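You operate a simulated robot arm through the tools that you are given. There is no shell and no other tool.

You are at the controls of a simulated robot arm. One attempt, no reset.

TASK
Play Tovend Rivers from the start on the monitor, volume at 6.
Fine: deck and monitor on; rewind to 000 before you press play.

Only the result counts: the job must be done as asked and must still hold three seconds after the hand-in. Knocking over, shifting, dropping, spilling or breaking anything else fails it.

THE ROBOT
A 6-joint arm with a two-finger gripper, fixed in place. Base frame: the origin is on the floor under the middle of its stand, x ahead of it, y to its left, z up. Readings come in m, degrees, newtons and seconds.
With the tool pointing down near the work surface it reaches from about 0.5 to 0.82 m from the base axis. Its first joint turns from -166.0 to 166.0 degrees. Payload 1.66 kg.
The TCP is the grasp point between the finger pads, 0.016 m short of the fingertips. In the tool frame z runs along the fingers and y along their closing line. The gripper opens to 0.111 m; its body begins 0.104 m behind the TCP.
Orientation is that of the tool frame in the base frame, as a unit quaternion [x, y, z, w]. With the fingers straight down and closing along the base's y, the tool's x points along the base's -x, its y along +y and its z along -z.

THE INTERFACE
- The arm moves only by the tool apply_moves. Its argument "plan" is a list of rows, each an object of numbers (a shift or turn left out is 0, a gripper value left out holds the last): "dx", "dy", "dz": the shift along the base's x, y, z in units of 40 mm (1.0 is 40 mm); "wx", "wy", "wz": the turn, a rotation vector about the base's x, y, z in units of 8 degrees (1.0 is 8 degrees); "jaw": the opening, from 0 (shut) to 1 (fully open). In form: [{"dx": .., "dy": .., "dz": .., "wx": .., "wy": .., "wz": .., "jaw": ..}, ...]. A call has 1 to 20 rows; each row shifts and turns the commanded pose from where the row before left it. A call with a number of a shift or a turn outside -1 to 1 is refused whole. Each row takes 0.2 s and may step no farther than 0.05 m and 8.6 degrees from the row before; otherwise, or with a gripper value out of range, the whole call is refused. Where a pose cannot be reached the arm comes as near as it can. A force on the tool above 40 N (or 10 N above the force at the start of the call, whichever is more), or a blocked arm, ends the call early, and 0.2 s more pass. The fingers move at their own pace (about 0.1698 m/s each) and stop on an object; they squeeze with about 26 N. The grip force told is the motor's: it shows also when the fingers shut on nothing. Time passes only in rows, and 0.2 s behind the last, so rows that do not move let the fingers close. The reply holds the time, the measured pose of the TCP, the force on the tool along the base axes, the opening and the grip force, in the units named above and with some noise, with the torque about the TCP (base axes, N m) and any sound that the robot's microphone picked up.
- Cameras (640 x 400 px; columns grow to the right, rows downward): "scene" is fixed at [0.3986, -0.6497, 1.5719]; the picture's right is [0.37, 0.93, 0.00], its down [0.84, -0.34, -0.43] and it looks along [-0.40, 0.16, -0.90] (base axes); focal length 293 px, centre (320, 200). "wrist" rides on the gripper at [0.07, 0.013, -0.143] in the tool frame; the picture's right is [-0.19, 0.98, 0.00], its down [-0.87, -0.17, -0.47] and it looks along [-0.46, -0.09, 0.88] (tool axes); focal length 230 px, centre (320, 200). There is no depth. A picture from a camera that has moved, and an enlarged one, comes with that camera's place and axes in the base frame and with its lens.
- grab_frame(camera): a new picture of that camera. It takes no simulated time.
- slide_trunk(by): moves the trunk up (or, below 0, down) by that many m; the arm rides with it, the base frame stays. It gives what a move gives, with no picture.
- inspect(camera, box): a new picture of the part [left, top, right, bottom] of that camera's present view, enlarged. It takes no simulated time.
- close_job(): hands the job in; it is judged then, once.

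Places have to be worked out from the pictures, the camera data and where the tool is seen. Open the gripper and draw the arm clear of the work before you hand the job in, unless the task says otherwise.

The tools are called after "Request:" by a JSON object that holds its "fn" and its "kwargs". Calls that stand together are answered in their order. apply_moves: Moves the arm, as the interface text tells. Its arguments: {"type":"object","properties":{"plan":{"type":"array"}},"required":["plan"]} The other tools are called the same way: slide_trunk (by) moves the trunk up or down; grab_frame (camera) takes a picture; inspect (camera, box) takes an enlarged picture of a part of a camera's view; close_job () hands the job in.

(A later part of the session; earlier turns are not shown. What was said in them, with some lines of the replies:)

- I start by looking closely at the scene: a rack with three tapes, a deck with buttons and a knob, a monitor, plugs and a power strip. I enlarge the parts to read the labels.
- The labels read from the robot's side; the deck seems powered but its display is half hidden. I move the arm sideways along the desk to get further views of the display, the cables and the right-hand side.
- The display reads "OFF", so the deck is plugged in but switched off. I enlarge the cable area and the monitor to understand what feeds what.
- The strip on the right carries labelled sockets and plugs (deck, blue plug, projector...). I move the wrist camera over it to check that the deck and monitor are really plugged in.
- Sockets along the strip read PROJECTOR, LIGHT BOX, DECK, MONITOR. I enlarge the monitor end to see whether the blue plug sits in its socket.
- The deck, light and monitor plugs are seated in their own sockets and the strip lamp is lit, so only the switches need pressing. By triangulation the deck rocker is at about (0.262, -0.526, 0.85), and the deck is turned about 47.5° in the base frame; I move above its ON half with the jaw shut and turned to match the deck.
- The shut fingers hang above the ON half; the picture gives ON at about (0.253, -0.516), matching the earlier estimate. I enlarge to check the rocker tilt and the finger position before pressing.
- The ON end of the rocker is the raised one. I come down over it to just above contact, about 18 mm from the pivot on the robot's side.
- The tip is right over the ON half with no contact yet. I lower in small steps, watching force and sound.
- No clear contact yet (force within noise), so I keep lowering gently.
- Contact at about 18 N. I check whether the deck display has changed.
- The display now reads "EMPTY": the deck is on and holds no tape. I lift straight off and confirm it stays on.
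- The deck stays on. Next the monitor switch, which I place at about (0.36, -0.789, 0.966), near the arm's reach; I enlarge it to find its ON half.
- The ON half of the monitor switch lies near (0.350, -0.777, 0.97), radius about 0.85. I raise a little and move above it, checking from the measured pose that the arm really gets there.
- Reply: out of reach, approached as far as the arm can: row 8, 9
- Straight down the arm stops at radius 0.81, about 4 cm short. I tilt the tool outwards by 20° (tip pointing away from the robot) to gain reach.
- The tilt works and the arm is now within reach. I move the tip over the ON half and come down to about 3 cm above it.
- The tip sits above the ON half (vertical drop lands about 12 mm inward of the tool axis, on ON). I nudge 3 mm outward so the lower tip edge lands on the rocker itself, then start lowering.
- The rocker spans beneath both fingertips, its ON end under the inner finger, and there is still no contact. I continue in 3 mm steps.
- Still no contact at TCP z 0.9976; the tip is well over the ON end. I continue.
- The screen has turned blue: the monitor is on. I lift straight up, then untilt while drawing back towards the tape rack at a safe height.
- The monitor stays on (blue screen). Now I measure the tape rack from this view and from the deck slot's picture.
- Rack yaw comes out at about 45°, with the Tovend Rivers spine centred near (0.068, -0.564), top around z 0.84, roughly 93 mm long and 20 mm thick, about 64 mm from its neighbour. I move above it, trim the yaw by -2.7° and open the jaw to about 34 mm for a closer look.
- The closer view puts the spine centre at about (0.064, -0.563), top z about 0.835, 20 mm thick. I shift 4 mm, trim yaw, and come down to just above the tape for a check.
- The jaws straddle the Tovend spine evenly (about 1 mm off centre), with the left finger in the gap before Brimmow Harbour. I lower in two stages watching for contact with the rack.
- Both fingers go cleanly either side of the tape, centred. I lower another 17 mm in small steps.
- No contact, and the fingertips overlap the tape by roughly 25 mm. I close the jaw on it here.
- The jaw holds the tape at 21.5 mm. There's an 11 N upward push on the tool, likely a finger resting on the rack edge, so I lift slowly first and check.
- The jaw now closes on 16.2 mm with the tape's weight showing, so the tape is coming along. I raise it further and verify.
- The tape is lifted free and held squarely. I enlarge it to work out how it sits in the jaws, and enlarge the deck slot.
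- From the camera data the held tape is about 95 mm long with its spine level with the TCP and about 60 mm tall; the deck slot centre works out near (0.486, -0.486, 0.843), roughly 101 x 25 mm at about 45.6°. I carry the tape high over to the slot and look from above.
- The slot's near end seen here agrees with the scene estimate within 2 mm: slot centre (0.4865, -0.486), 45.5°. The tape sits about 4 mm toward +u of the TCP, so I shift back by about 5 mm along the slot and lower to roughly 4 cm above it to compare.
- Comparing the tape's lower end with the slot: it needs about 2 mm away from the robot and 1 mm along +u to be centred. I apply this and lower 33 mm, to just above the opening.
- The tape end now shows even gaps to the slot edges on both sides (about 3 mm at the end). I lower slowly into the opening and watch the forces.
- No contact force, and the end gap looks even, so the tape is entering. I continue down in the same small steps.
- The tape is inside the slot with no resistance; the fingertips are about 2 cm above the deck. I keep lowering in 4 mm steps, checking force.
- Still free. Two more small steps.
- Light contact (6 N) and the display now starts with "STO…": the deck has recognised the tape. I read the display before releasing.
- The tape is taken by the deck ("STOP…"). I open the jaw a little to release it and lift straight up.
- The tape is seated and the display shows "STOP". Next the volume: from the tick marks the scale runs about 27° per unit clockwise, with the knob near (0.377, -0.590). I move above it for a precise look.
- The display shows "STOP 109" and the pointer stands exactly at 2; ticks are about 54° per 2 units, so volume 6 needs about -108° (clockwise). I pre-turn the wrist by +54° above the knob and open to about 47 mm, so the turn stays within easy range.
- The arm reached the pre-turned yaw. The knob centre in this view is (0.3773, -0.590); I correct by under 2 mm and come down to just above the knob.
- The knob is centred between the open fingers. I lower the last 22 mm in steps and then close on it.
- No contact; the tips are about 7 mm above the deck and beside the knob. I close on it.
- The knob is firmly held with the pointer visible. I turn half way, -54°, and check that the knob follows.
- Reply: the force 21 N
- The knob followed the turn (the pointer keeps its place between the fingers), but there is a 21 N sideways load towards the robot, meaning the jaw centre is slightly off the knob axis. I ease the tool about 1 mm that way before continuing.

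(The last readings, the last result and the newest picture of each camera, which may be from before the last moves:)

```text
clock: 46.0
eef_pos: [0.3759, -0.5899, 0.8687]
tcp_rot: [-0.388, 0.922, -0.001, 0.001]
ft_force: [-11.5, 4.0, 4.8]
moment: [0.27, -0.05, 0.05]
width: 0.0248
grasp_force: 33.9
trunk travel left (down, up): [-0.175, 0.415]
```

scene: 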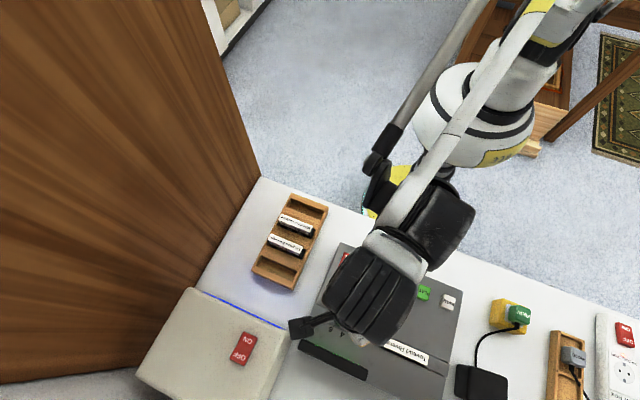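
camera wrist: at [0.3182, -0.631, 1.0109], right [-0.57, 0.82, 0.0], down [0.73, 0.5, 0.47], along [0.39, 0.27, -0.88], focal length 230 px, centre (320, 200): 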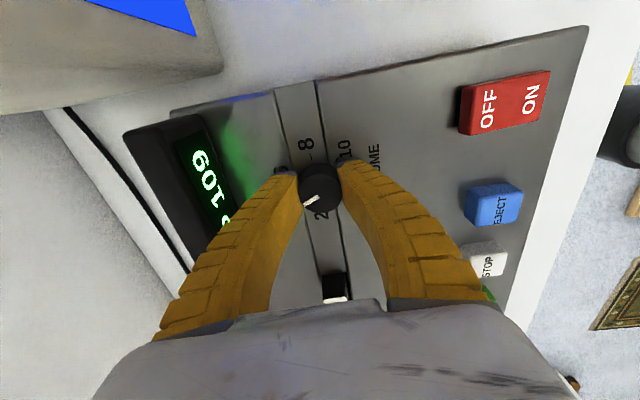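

The load drops to about 12 N. One more small easing step.

Request:
{"fn": "apply_moves", "kwargs": {"plan": [{"dx": -0.025, "dy": 0.01}, {}]}}

```text
clock: 46.6
eef_pos: [0.3764, -0.5898, 0.8682]
tcp_rot: [-0.389, 0.921, 0.0, 0.0]
ft_force: [1.3, -5.0, 12.8]
moment: [-0.05, 0.13, -0.03]
width: 0.0248
grasp_force: 34.2
trunk travel left (down, up): [-0.175, 0.415]
```

Sideways load is now small. I turn the next -30° and check again.

Request:
{"fn": "apply_moves", "kwargs": {"plan": [{"wz": -0.75, "dz": 0.02}, {"wz": -1}, {"wz": -1}, {"wz": -1}, {}]}}

Request:
{"fn": "inspect", "kwargs": {"camera": "wrist", "box": [240, 90, 400, 210]}}

```text
clock: 47.8
eef_pos: [0.3765, -0.5887, 0.8677]
tcp_rot: [-0.136, 0.991, 0.0, 0.0]
ft_force: [4.3, 3.7, 2.2]
moment: [0.08, -0.32, -0.01]
width: 0.0244
grasp_force: 33.3
trunk travel left (down, up): [-0.175, 0.415]
```

```text
3.33 times, centred on (320, 150) of wrist
camera zoom: at [0.3057, -0.5956, 1.0109], right [-0.08, 1.0, 0.0], down [0.88, 0.07, 0.47], along [0.47, 0.04, -0.88], focal length 767 px, centre (320, 367)
```

zoom: 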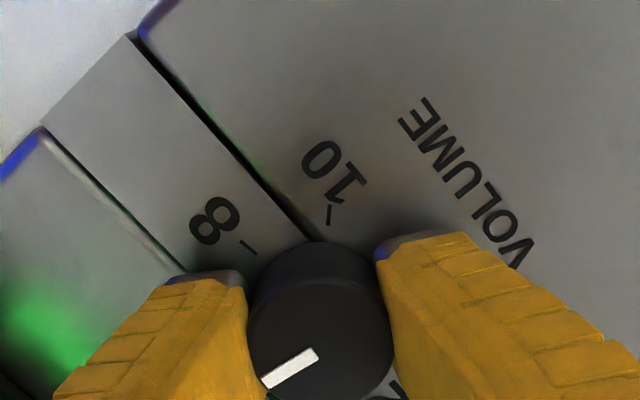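

Loads are small and the pointer is still fixed in the grip; 84° turned so far. I turn the last 24°.

Request:
{"fn": "apply_moves", "kwargs": {"plan": [{"wz": -1}, {"wz": -1}, {"wz": -0.99}, {}]}}

Request:
{"fn": "inspect", "kwargs": {"camera": "wrist", "box": [240, 90, 400, 210]}}

```text
clock: 48.8
eef_pos: [0.3754, -0.5884, 0.8671]
tcp_rot: [0.073, 0.997, 0.0, 0.0]
ft_force: [2.5, 14.4, -6.0]
moment: [0.04, -0.5, 0.03]
width: 0.0241
grasp_force: 33.9
trunk travel left (down, up): [-0.175, 0.415]
```

```text
3.33 times, centred on (320, 150) of wrist
camera zoom: at [0.3095, -0.5661, 1.0112], right [0.33, 0.94, 0.0], down [0.83, -0.29, 0.47], along [0.45, -0.16, -0.88], focal length 767 px, centre (320, 367)
```

zoom: 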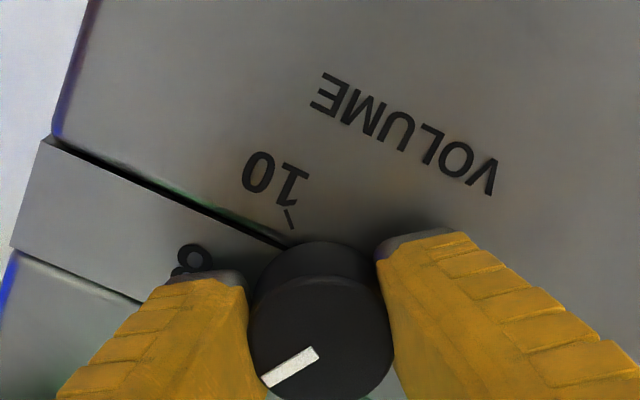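

The full 108° is turned. I open the fingers to let go and lift straight up to check the pointer.

Request:
{"fn": "apply_moves", "kwargs": {"plan": [{"jaw": 0.42}, {}, {"dz": 0.3}, {"dz": 0.6}, {"dz": 1}, {"dz": 1}, {"dz": 0.8}]}}

Request:
{"fn": "grab_frame", "kwargs": {"camera": "wrist"}}

Request:
{"fn": "inspect", "kwargs": {"camera": "wrist", "box": [260, 90, 380, 190]}}

```text
clock: 50.4
eef_pos: [0.3749, -0.5902, 1.0175]
tcp_rot: [0.072, 0.997, 0.0, 0.0]
ft_force: [0.1, -0.4, 0.2]
moment: [0.01, -0.02, 0.03]
width: 0.0488
grasp_force: 1.9
trunk travel left (down, up): [-0.175, 0.415]
```

```text
taken
camera wrist: at [0.3087, -0.5677, 1.16], right [0.33, 0.94, 0.0], down [0.83, -0.29, 0.47], along [0.45, -0.16, -0.88], focal length 230 px, centre (320, 200)
```

wrist: 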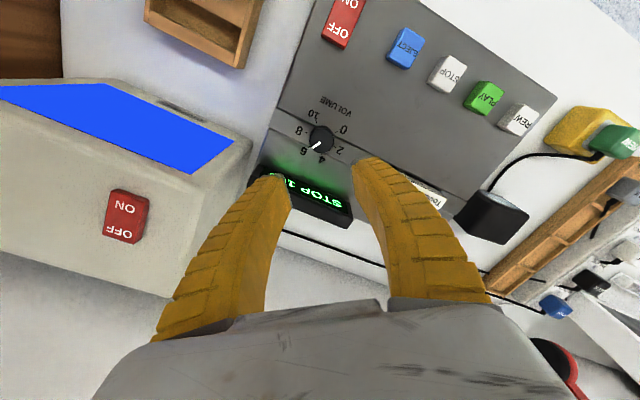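

```text
4.00 times, centred on (320, 140) of wrist
camera zoom: at [0.3087, -0.5677, 1.16], right [0.33, 0.94, 0.0], down [0.83, -0.29, 0.47], along [0.45, -0.16, -0.88], focal length 920 px, centre (320, 440)
```

zoom: 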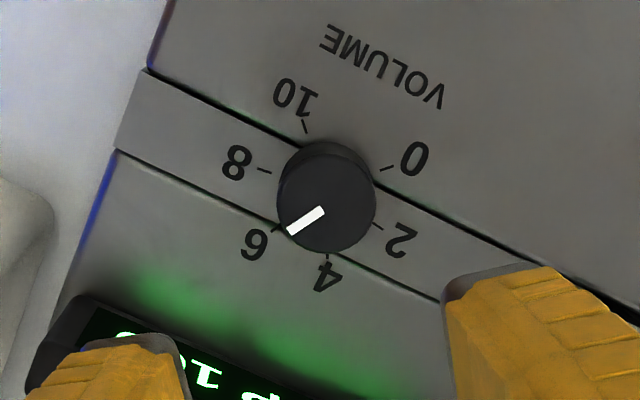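

The pointer now stands at 6 (within about a tenth by my angle estimate). I close the jaw, move above the REW button near (0.434, -0.344), and check the knob again with the scene camera.

Request:
{"fn": "apply_moves", "kwargs": {"plan": [{"dx": 0.211, "dy": 0.879, "wz": 0.965, "jaw": 0}, {"dx": 0.211, "dy": 0.879, "wz": 0.965}, {"dx": 0.211, "dy": 0.879, "wz": 0.965}, {"dx": 0.211, "dy": 0.879, "wz": 0.965}, {"dx": 0.211, "dy": 0.879, "wz": 0.965}, {"dx": 0.211, "dy": 0.879, "wz": 0.965}, {"dx": 0.211, "dy": 0.879, "wz": 0.965}, {}]}}

Request:
{"fn": "grab_frame", "kwargs": {"camera": "wrist"}}

Request:
{"fn": "inspect", "kwargs": {"camera": "wrist", "box": [240, 90, 400, 210]}}

Request:
{"fn": "inspect", "kwargs": {"camera": "scene", "box": [300, 290, 380, 350]}}

Request:
{"fn": "grab_frame", "kwargs": {"camera": "scene"}}

```text
clock: 52.2
eef_pos: [0.4336, -0.3419, 1.0149]
tcp_rot: [-0.39, 0.921, 0.0, 0.0]
ft_force: [-0.2, -0.2, 0.1]
moment: [0.0, -0.01, 0.03]
width: 0.0002
grasp_force: 25.8
trunk travel left (down, up): [-0.175, 0.415]
```

```text
taken
camera wrist: at [0.3761, -0.3839, 1.1587], right [-0.57, 0.82, 0.0], down [0.72, 0.5, 0.47], along [0.39, 0.27, -0.88], focal length 230 px, centre (320, 200)
```

wrist: 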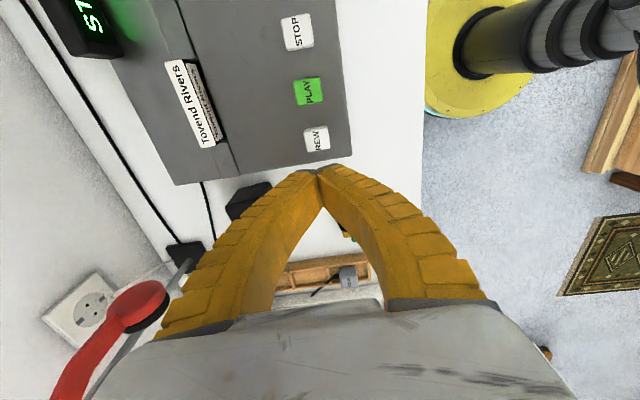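

```text
3.33 times, centred on (320, 150) of wrist
camera zoom: at [0.3761, -0.3839, 1.1587], right [-0.57, 0.82, 0.0], down [0.72, 0.5, 0.47], along [0.39, 0.27, -0.88], focal length 767 px, centre (320, 367)
```

zoom: 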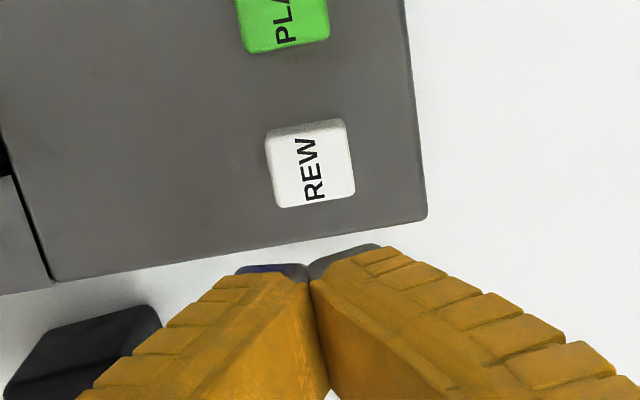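

```text
6.67 times, centred on (340, 320) of scene
camera zoom: at [0.3986, -0.6497, 1.5719], right [0.37, 0.93, 0.0], down [0.84, -0.34, -0.43], along [-0.4, 0.16, -0.9], focal length 1953 px, centre (187, -600)
```

zoom: 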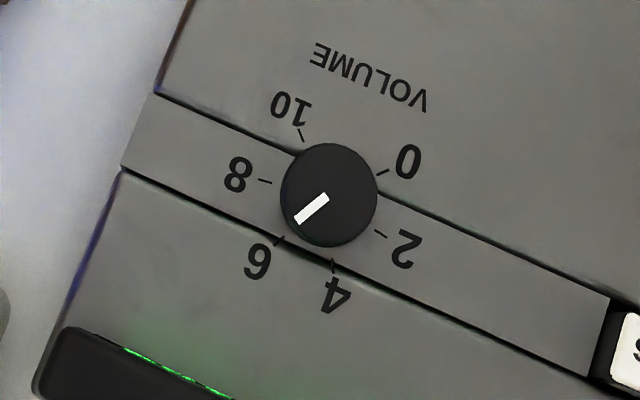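

```text
taken
```

scene: 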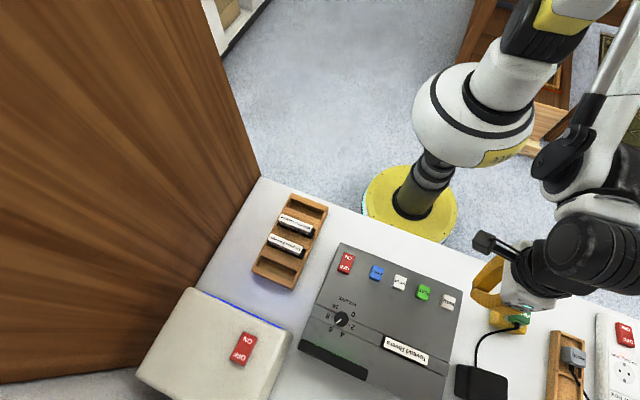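

Seen nearly from straight above, the pointer is at 6. The REW button top is at about (0.4357, -0.344, 0.857); I line up and come down to about 2 cm above it.

Request:
{"fn": "apply_moves", "kwargs": {"plan": [{"dx": 0.053, "dy": -0.053, "dz": -1}, {"dz": -1}, {"dz": -0.95}, {}]}}

Request:
{"fn": "inspect", "kwargs": {"camera": "wrist", "box": [240, 90, 400, 210]}}

Request:
{"fn": "inspect", "kwargs": {"camera": "scene", "box": [400, 250, 520, 340]}}

```text
clock: 53.2
eef_pos: [0.4364, -0.346, 0.8982]
tcp_rot: [-0.39, 0.921, 0.0, 0.0]
ft_force: [-0.3, 0.1, -0.2]
moment: [0.02, -0.01, -0.01]
width: 0.0
grasp_force: 26.1
trunk travel left (down, up): [-0.175, 0.415]
```

```text
3.33 times, centred on (320, 150) of wrist
camera zoom: at [0.3787, -0.3879, 1.0408], right [-0.57, 0.82, 0.0], down [0.72, 0.5, 0.47], along [0.39, 0.27, -0.88], focal length 767 px, centre (320, 367)
```

zoom: 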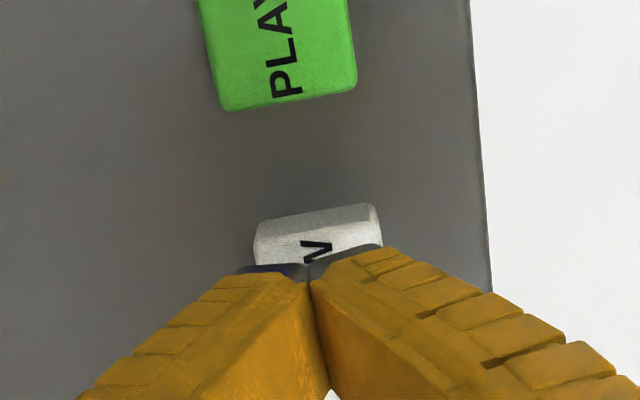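

```text
4.44 times, centred on (460, 295) of scene
camera zoom: at [0.3986, -0.6497, 1.5719], right [0.37, 0.93, 0.0], down [0.84, -0.34, -0.43], along [-0.4, 0.16, -0.9], focal length 1302 px, centre (-302, -222)
```

zoom: 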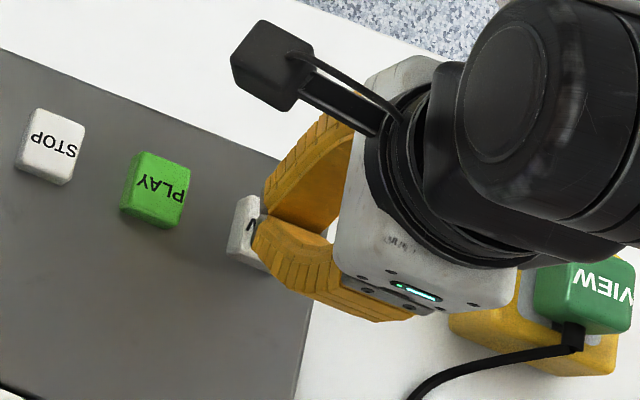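

The tip is centred over REW. I lower to just above contact and then press in small steps.

Request:
{"fn": "apply_moves", "kwargs": {"plan": [{"dz": -0.3}, {"dz": -0.15}, {"dz": -0.08}]}}

```text
clock: 54.0
eef_pos: [0.436, -0.3465, 0.8771]
tcp_rot: [-0.389, 0.921, 0.0, 0.0]
ft_force: [0.6, -0.1, -0.2]
moment: [-0.01, -0.01, 0.01]
width: 0.0
grasp_force: 26.0
trunk travel left (down, up): [-0.175, 0.415]
```

No contact yet; pressing on in 3 mm steps.

Request:
{"fn": "apply_moves", "kwargs": {"plan": [{"dz": -0.07}, {"dz": -0.07}]}}

Request:
{"fn": "grab_frame", "kwargs": {"camera": "wrist"}}

```text
clock: 54.6
eef_pos: [0.4369, -0.3444, 0.8719]
tcp_rot: [-0.39, 0.921, 0.0, 0.0]
ft_force: [0.3, -0.1, 1.5]
moment: [0.02, 0.01, 0.0]
width: 0.0059
grasp_force: 29.0
trunk travel left (down, up): [-0.175, 0.415]
```

```text
taken
camera wrist: at [0.3784, -0.387, 1.0144], right [-0.57, 0.82, 0.0], down [0.72, 0.5, 0.47], along [0.39, 0.27, -0.88], focal length 230 px, centre (320, 200)
```

wrist: 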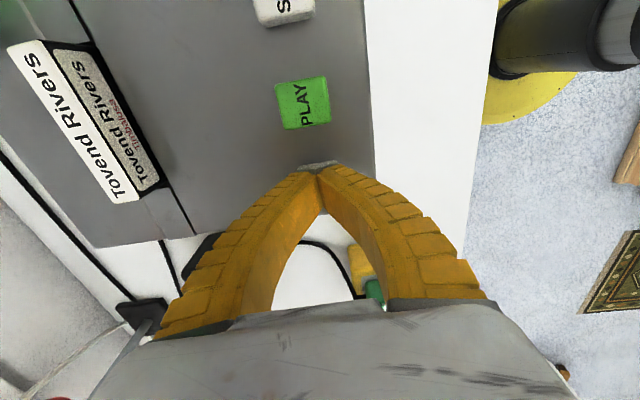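

Contact starts (1.5 N). I press a few millimetres more.

Request:
{"fn": "apply_moves", "kwargs": {"plan": [{"dz": -0.06}, {"dz": -0.06}]}}

Request:
{"fn": "inspect", "kwargs": {"camera": "scene", "box": [290, 235, 470, 400]}}

```text
clock: 55.2
eef_pos: [0.437, -0.3448, 0.8669]
tcp_rot: [-0.389, 0.921, 0.0, 0.001]
ft_force: [-0.3, -0.3, 1.8]
moment: [-0.03, 0.05, -0.01]
width: 0.0062
grasp_force: 28.0
trunk travel left (down, up): [-0.175, 0.415]
heard: click
```

```text
2.42 times, centred on (380, 318) of scene
camera zoom: at [0.3986, -0.6497, 1.5719], right [0.37, 0.93, 0.0], down [0.84, -0.34, -0.43], along [-0.4, 0.16, -0.9], focal length 710 px, centre (174, -85)
```

zoom: 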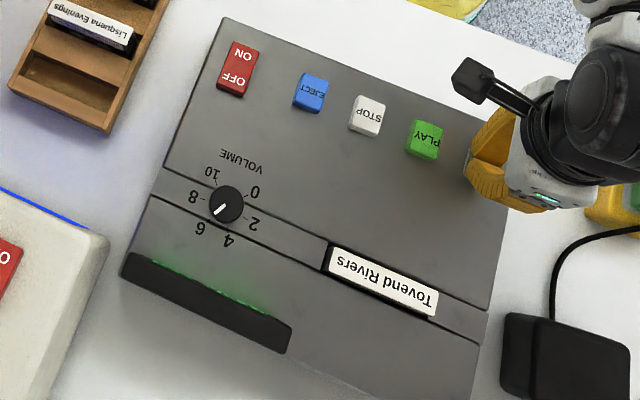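

A click was heard: REW is pressed. I lift off and move so the wrist camera can read the counter.

Request:
{"fn": "apply_moves", "kwargs": {"plan": [{"dz": 0.2}, {"dz": 0.6}, {"dz": 1}, {"dz": 1}, {"dx": -0.7, "dy": -0.7, "dz": 0.3}, {"dx": -0.7, "dy": -0.7}]}}

Request:
{"fn": "grab_frame", "kwargs": {"camera": "wrist"}}

Request:
{"fn": "inspect", "kwargs": {"camera": "wrist", "box": [160, 0, 400, 150]}}

```text
clock: 56.6
eef_pos: [0.3794, -0.4029, 0.9918]
tcp_rot: [-0.389, 0.921, 0.0, 0.0]
ft_force: [0.0, -0.3, 0.3]
moment: [0.01, -0.03, -0.02]
width: 0.0
grasp_force: 28.3
trunk travel left (down, up): [-0.175, 0.415]
```

```text
taken
camera wrist: at [0.3225, -0.4442, 1.134], right [-0.57, 0.82, 0.0], down [0.72, 0.5, 0.47], along [0.39, 0.27, -0.88], focal length 230 px, centre (320, 200)
```

wrist: 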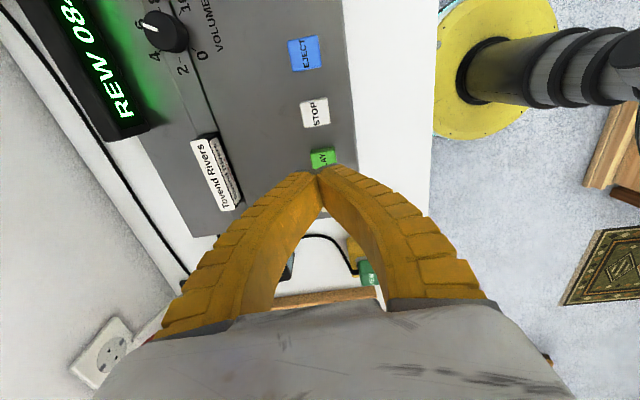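

```text
2.67 times, centred on (280, 75) of wrist
camera zoom: at [0.3225, -0.4442, 1.134], right [-0.57, 0.82, 0.0], down [0.72, 0.5, 0.47], along [0.39, 0.27, -0.88], focal length 614 px, centre (427, 533)
```

zoom: 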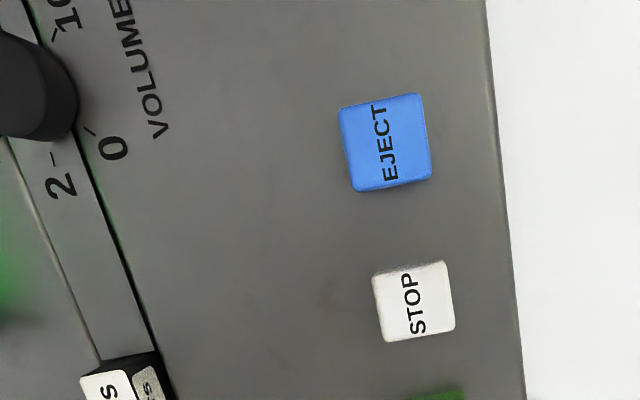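

The display shows "REW 08x": it is rewinding by itself. I move a little further for a full view of the display and let time pass.

Request:
{"fn": "apply_moves", "kwargs": {"plan": [{"dx": -0.6, "dy": -0.6, "dz": 0.5}, {"dx": -0.6, "dy": -0.6, "dz": 0.5}, {}, {}, {}, {}, {}, {}, {}, {}]}}

Request:
{"fn": "grab_frame", "kwargs": {"camera": "wrist"}}

Request:
{"fn": "inspect", "kwargs": {"camera": "wrist", "box": [60, 0, 260, 160]}}

```text
clock: 58.8
eef_pos: [0.3322, -0.4503, 1.0309]
tcp_rot: [-0.39, 0.921, -0.001, 0.0]
ft_force: [0.2, 0.9, -0.7]
moment: [0.0, -0.02, -0.01]
width: 0.0001
grasp_force: 28.3
trunk travel left (down, up): [-0.175, 0.415]
```

```text
taken
camera wrist: at [0.275, -0.4919, 1.1739], right [-0.57, 0.82, 0.0], down [0.72, 0.5, 0.47], along [0.39, 0.27, -0.88], focal length 230 px, centre (320, 200)
```

wrist: 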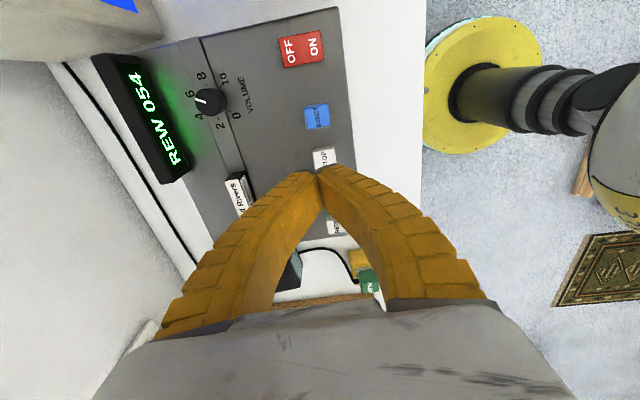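

```text
2.50 times, centred on (160, 80) of wrist
camera zoom: at [0.275, -0.4919, 1.1739], right [-0.57, 0.82, 0.0], down [0.72, 0.5, 0.47], along [0.39, 0.27, -0.88], focal length 575 px, centre (720, 500)
```

zoom: 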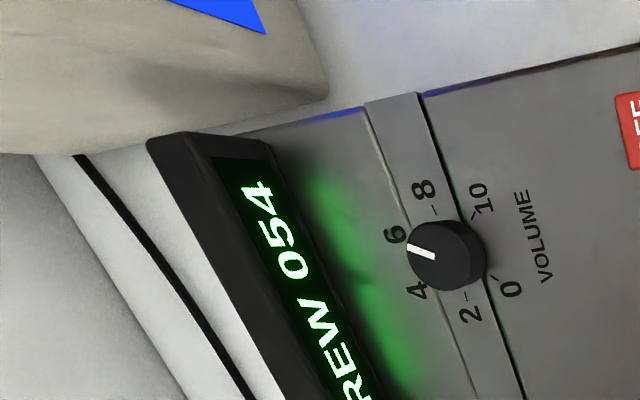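

The counter reads 054 and drops about 15 per second. I wait about 4 seconds more.

Request:
{"fn": "apply_moves", "kwargs": {"plan": [{}, {}, {}, {}, {}, {}, {}, {}, {}, {}, {}, {}, {}, {}, {}, {}, {}, {}, {}, {}]}}

Request:
{"fn": "inspect", "kwargs": {"camera": "wrist", "box": [60, 0, 260, 200]}}

```text
clock: 63.0
eef_pos: [0.3348, -0.4498, 1.0318]
tcp_rot: [-0.389, 0.921, 0.0, 0.001]
ft_force: [0.2, 0.6, -0.2]
moment: [0.0, -0.01, 0.01]
width: 0.0
grasp_force: 28.6
trunk travel left (down, up): [-0.175, 0.415]
```

```text
2.00 times, centred on (160, 100) of wrist
camera zoom: at [0.275, -0.4919, 1.1739], right [-0.57, 0.82, 0.0], down [0.72, 0.5, 0.47], along [0.39, 0.27, -0.88], focal length 460 px, centre (640, 400)
```

zoom: 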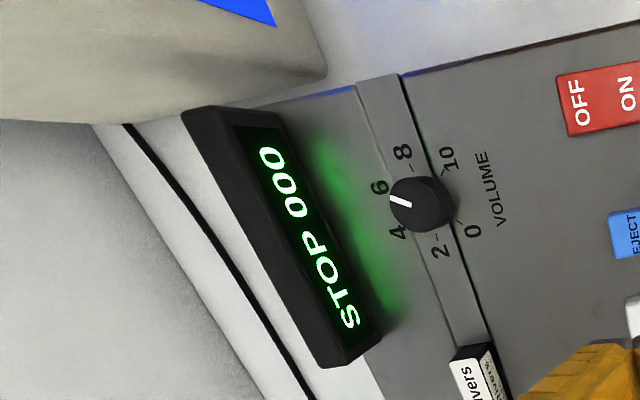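

The display reads "STOP 000". PLAY is at about (0.395, -0.387); I move above it and come down close.

Request:
{"fn": "apply_moves", "kwargs": {"plan": [{"dx": 0.502, "dy": 0.523}, {"dx": 0.502, "dy": 0.523}, {"dx": 0.502, "dy": 0.523}, {"dz": -1}, {"dz": -1}, {"dz": -1}, {}]}}

Request:
{"fn": "inspect", "kwargs": {"camera": "wrist", "box": [240, 90, 400, 210]}}

Request:
{"fn": "inspect", "kwargs": {"camera": "scene", "box": [350, 240, 480, 330]}}

```text
clock: 64.6
eef_pos: [0.3937, -0.386, 0.9086]
tcp_rot: [-0.389, 0.921, 0.0, 0.0]
ft_force: [0.6, 0.0, 0.2]
moment: [0.0, 0.01, 0.02]
width: 0.0003
grasp_force: 28.3
trunk travel left (down, up): [-0.175, 0.415]
```

```text
3.33 times, centred on (320, 150) of wrist
camera zoom: at [0.3356, -0.4281, 1.0523], right [-0.57, 0.82, 0.0], down [0.72, 0.5, 0.47], along [0.39, 0.27, -0.88], focal length 767 px, centre (320, 367)
```

zoom: 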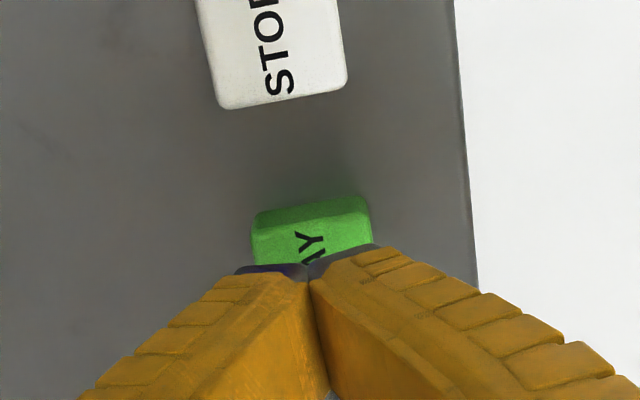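

```text
4.44 times, centred on (415, 285) of scene
camera zoom: at [0.3986, -0.6497, 1.5719], right [0.37, 0.93, 0.0], down [0.84, -0.34, -0.43], along [-0.4, 0.16, -0.9], focal length 1302 px, centre (-102, -178)
```

zoom: 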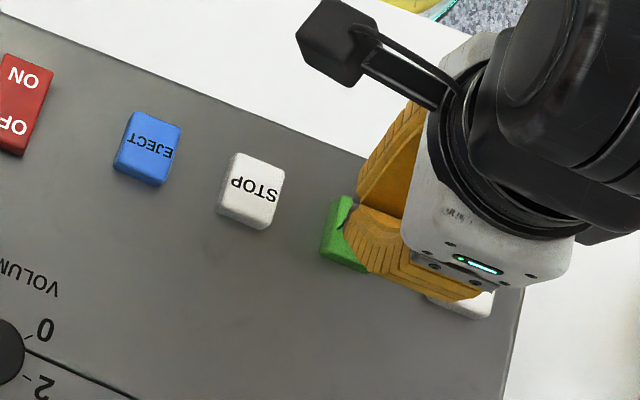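

The tip is centred over PLAY like it was over REW. I lower to near contact and press to the same depth that clicked before.

Request:
{"fn": "apply_moves", "kwargs": {"plan": [{"dz": -0.4}, {"dz": -0.3}, {"dz": -0.1}, {"dz": -0.08}, {"dz": -0.07}, {"dz": -0.06}]}}

```text
clock: 66.0
eef_pos: [0.3934, -0.3869, 0.8706]
tcp_rot: [-0.389, 0.921, -0.001, 0.0]
ft_force: [-0.3, 0.3, 0.7]
moment: [-0.02, -0.04, 0.0]
width: 0.0059
grasp_force: 28.7
trunk travel left (down, up): [-0.175, 0.415]
```

Contact with the button has begun; a little further to the click.

Request:
{"fn": "apply_moves", "kwargs": {"plan": [{"dz": -0.06}, {"dz": -0.05}]}}

```text
clock: 66.6
eef_pos: [0.3937, -0.3852, 0.8655]
tcp_rot: [-0.389, 0.921, 0.0, 0.0]
ft_force: [-0.5, 0.2, 1.2]
moment: [-0.04, 0.01, 0.01]
width: 0.0061
grasp_force: 28.2
trunk travel left (down, up): [-0.175, 0.415]
heard: click
```

PLAY clicked. I lift off and move so I can read the display and see the monitor.

Request:
{"fn": "apply_moves", "kwargs": {"plan": [{"dz": 0.2}, {"dz": 0.6}, {"dz": 1}, {"dz": 1}, {"dx": -0.6, "dy": -0.6, "dz": 0.5}, {"dx": -0.6, "dy": -0.6, "dz": 0.5}, {"dx": -0.6, "dy": -0.6, "dz": 0.5}]}}

Request:
{"fn": "grab_frame", "kwargs": {"camera": "wrist"}}

Request:
{"fn": "inspect", "kwargs": {"camera": "wrist", "box": [60, 0, 300, 200]}}

```text
clock: 68.2
eef_pos: [0.3211, -0.4591, 1.0381]
tcp_rot: [-0.389, 0.921, 0.0, -0.001]
ft_force: [-1.0, 0.4, -0.4]
moment: [0.01, 0.01, -0.01]
width: 0.0
grasp_force: 29.1
trunk travel left (down, up): [-0.175, 0.415]
```

```text
taken
camera wrist: at [0.2633, -0.4995, 1.1811], right [-0.57, 0.82, 0.0], down [0.72, 0.5, 0.47], along [0.39, 0.27, -0.88], focal length 230 px, centre (320, 200)
```

wrist: 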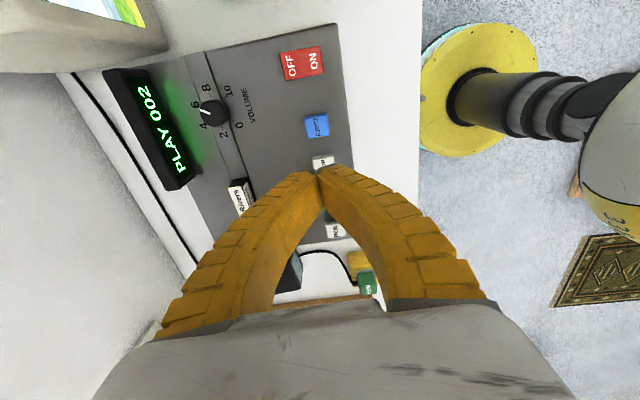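

```text
2.00 times, centred on (180, 100) of wrist
camera zoom: at [0.2633, -0.4995, 1.1811], right [-0.57, 0.82, 0.0], down [0.72, 0.5, 0.47], along [0.39, 0.27, -0.88], focal length 460 px, centre (600, 400)
```

zoom: 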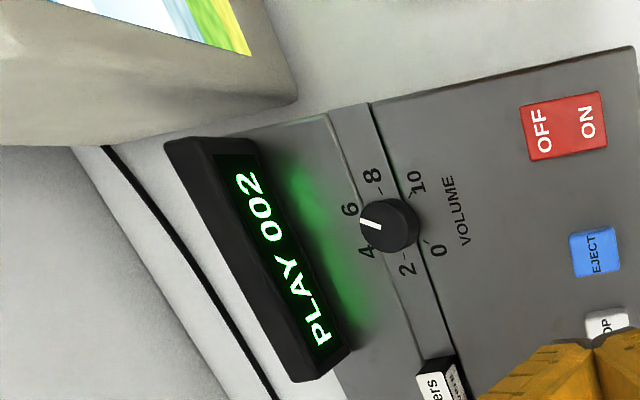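

The display shows "PLAY 002" and the monitor carries a picture. I raise the arm clear, turn back to the starting attitude and open the jaw, then check the monitor and the knob once more.

Request:
{"fn": "apply_moves", "kwargs": {"plan": [{"dz": 1, "wz": -0.85}, {"dz": 1, "wz": -0.85}, {"dz": 1, "wz": -0.85}, {"dz": 1, "wz": -0.85}, {"dz": 0.8, "wz": -0.85}, {"dx": -0.3, "dy": 0.3, "wz": -0.85}, {"dx": -0.3, "dy": 0.3, "wz": -0.6, "jaw": 1}, {}, {}]}}

Request:
{"fn": "grab_frame", "kwargs": {"camera": "wrist"}}

Request:
{"fn": "inspect", "kwargs": {"camera": "wrist", "box": [40, 100, 290, 260]}}

Request:
{"fn": "grab_frame", "kwargs": {"camera": "scene"}}

Request:
{"fn": "inspect", "kwargs": {"camera": "scene", "box": [310, 295, 370, 340]}}

```text
clock: 70.2
eef_pos: [0.297, -0.4335, 1.2311]
tcp_rot: [-0.002, 1.0, 0.0, 0.0]
ft_force: [-0.3, 0.4, 0.5]
moment: [0.04, 0.02, -0.01]
width: 0.1111
grasp_force: 0.0
trunk travel left (down, up): [-0.175, 0.415]
```

```text
taken
camera wrist: at [0.228, -0.4216, 1.3731], right [0.19, 0.98, 0.0], down [0.87, -0.17, 0.47], along [0.46, -0.09, -0.88], focal length 230 px, centre (320, 200)
```

wrist: 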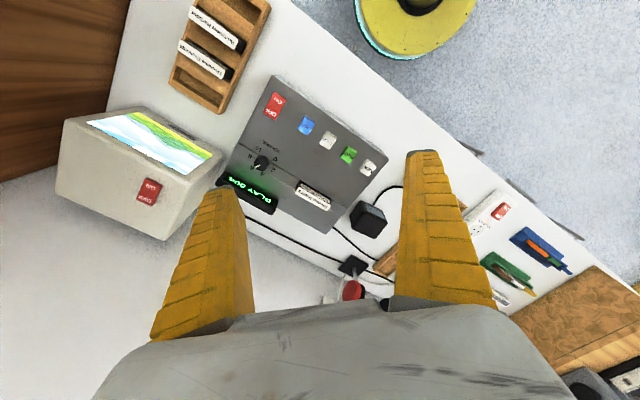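

```text
2.50 times, centred on (165, 180) of wrist
camera zoom: at [0.228, -0.4216, 1.3731], right [0.19, 0.98, 0.0], down [0.87, -0.17, 0.47], along [0.46, -0.09, -0.88], focal length 575 px, centre (708, 250)
```

zoom: 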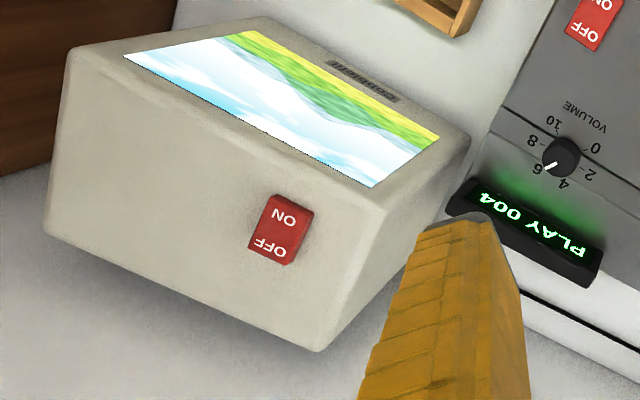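

```text
taken
```

scene: 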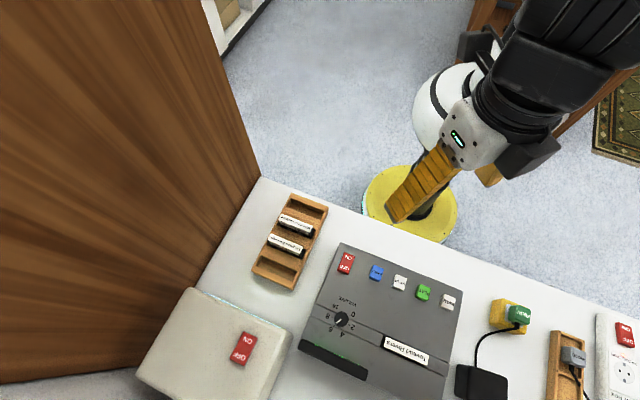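

```text
8.89 times, centred on (340, 318) of scene
camera zoom: at [0.3986, -0.6497, 1.5719], right [0.37, 0.93, 0.0], down [0.84, -0.34, -0.43], along [-0.4, 0.16, -0.9], focal length 2605 px, centre (142, -844)
```

zoom: 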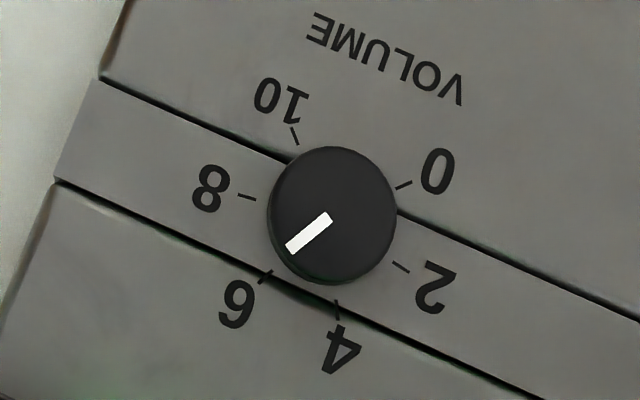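

Playing is under way ("PLAY 004"), the monitor shows the film, and nothing else seems shifted. I take one more enlarged look at the knob from this pose to confirm the volume setting.

Request:
{"fn": "inspect", "kwargs": {"camera": "wrist", "box": [230, 135, 290, 190]}}

Request:
{"fn": "inspect", "kwargs": {"camera": "scene", "box": [325, 306, 357, 331]}}

```text
7.27 times, centred on (260, 162) of wrist
camera zoom: at [0.228, -0.4216, 1.3731], right [0.19, 0.98, 0.0], down [0.87, -0.17, 0.47], along [0.46, -0.09, -0.88], focal length 1673 px, centre (756, 473)
```

zoom: 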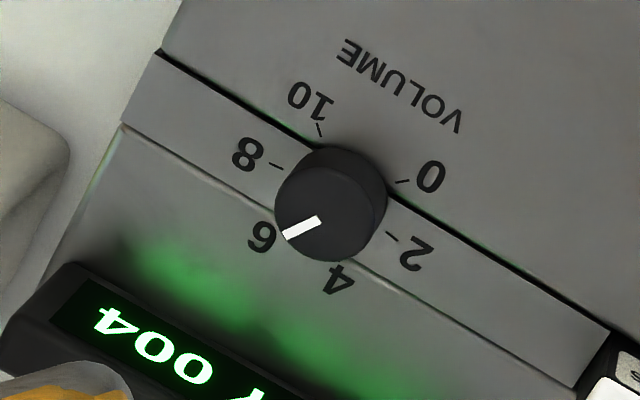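

```text
16.00 times, centred on (341, 318) of scene
camera zoom: at [0.3986, -0.6497, 1.5719], right [0.37, 0.93, 0.0], down [0.84, -0.34, -0.43], along [-0.4, 0.16, -0.9], focal length 4688 px, centre (-16, -1696)
```

zoom: 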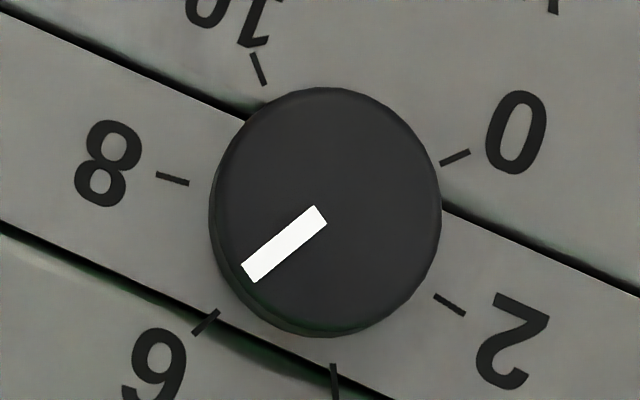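

The 16x view puts the pointer at about 6.1 on the scale, i.e. at the 6 mark, so I leave it. I draw the arm back to its start position, well clear, with the jaw open, and take a last look.

Request:
{"fn": "apply_moves", "kwargs": {"plan": [{"dx": -0.35, "dy": 0.4, "jaw": 1}, {"dx": -0.35, "dy": 0.4}, {}]}}

Request:
{"fn": "grab_frame", "kwargs": {"camera": "wrist"}}

Request:
{"fn": "grab_frame", "kwargs": {"camera": "scene"}}

Request:
{"fn": "inspect", "kwargs": {"camera": "wrist", "box": [40, 80, 300, 260]}}

```text
clock: 71.0
eef_pos: [0.2691, -0.4018, 1.2306]
tcp_rot: [-0.002, 1.0, 0.0, 0.001]
ft_force: [0.3, 0.0, 1.0]
moment: [0.02, -0.01, -0.04]
width: 0.1109
grasp_force: 0.1
trunk travel left (down, up): [-0.175, 0.415]
```

```text
taken
camera wrist: at [0.1995, -0.3901, 1.3731], right [0.19, 0.98, 0.0], down [0.87, -0.16, 0.47], along [0.46, -0.09, -0.88], focal length 230 px, centre (320, 200)
```

wrist: 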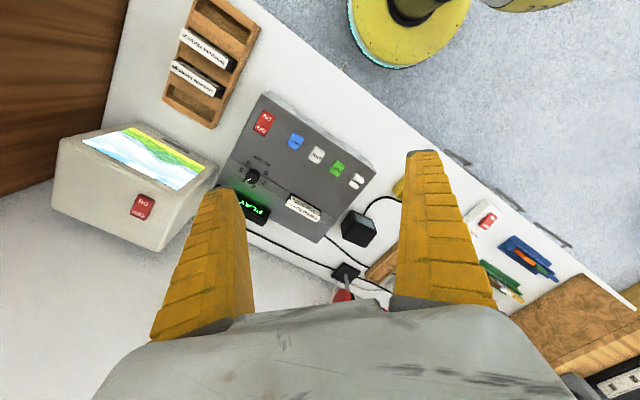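

```text
taken
```

scene: 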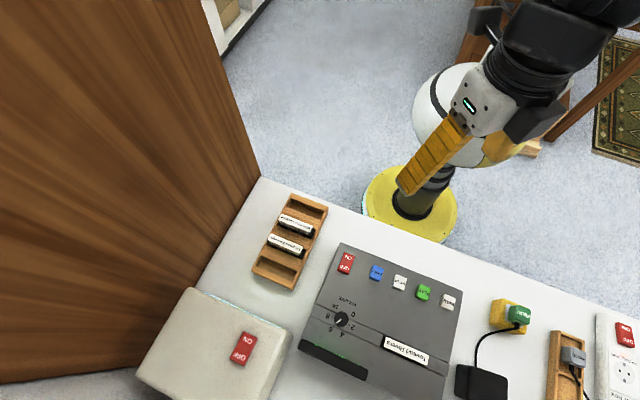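

```text
2.22 times, centred on (170, 170) of wrist
camera zoom: at [0.1995, -0.3901, 1.3731], right [0.19, 0.98, 0.0], down [0.87, -0.16, 0.47], along [0.46, -0.09, -0.88], focal length 511 px, centre (653, 267)
```

zoom: 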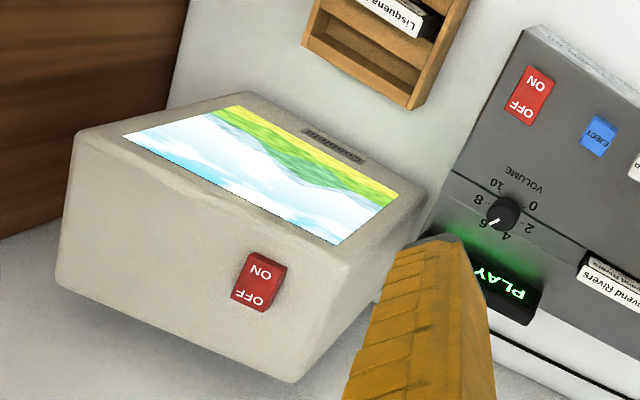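

Tovend Rivers is playing from 000 on the monitor, and the volume pointer is at 6. Nothing else has moved, and the arm is clear with the jaw open. I hand the job in.

Request:
{"fn": "close_job", "kwargs": {}}

```text
The job is handed in.
```

Tovend Rivers is playing from the start on the monitor with the volume at 6, and I've handed the job in. No verdict came back, so these are my own last readings:

- **Power:** I switched on the deck and the monitor, and both stayed on.
- **Tape:** I took Tovend Rivers from the rack and put it in the deck, where the counter first read 109.
- **Rewind and play:** I rewound until the display read "STOP 000", then pressed PLAY. The display was at "PLAY 004" shortly before hand-in, and the film was on the screen.
- **Volume:** I turned the knob from 2 to the 6 mark. My closest reading puts the pointer at about 6.1, and I left it there rather than risk disturbing it.

Nothing else looked moved in the final pictures. The arm is back at its starting position with the gripper open.
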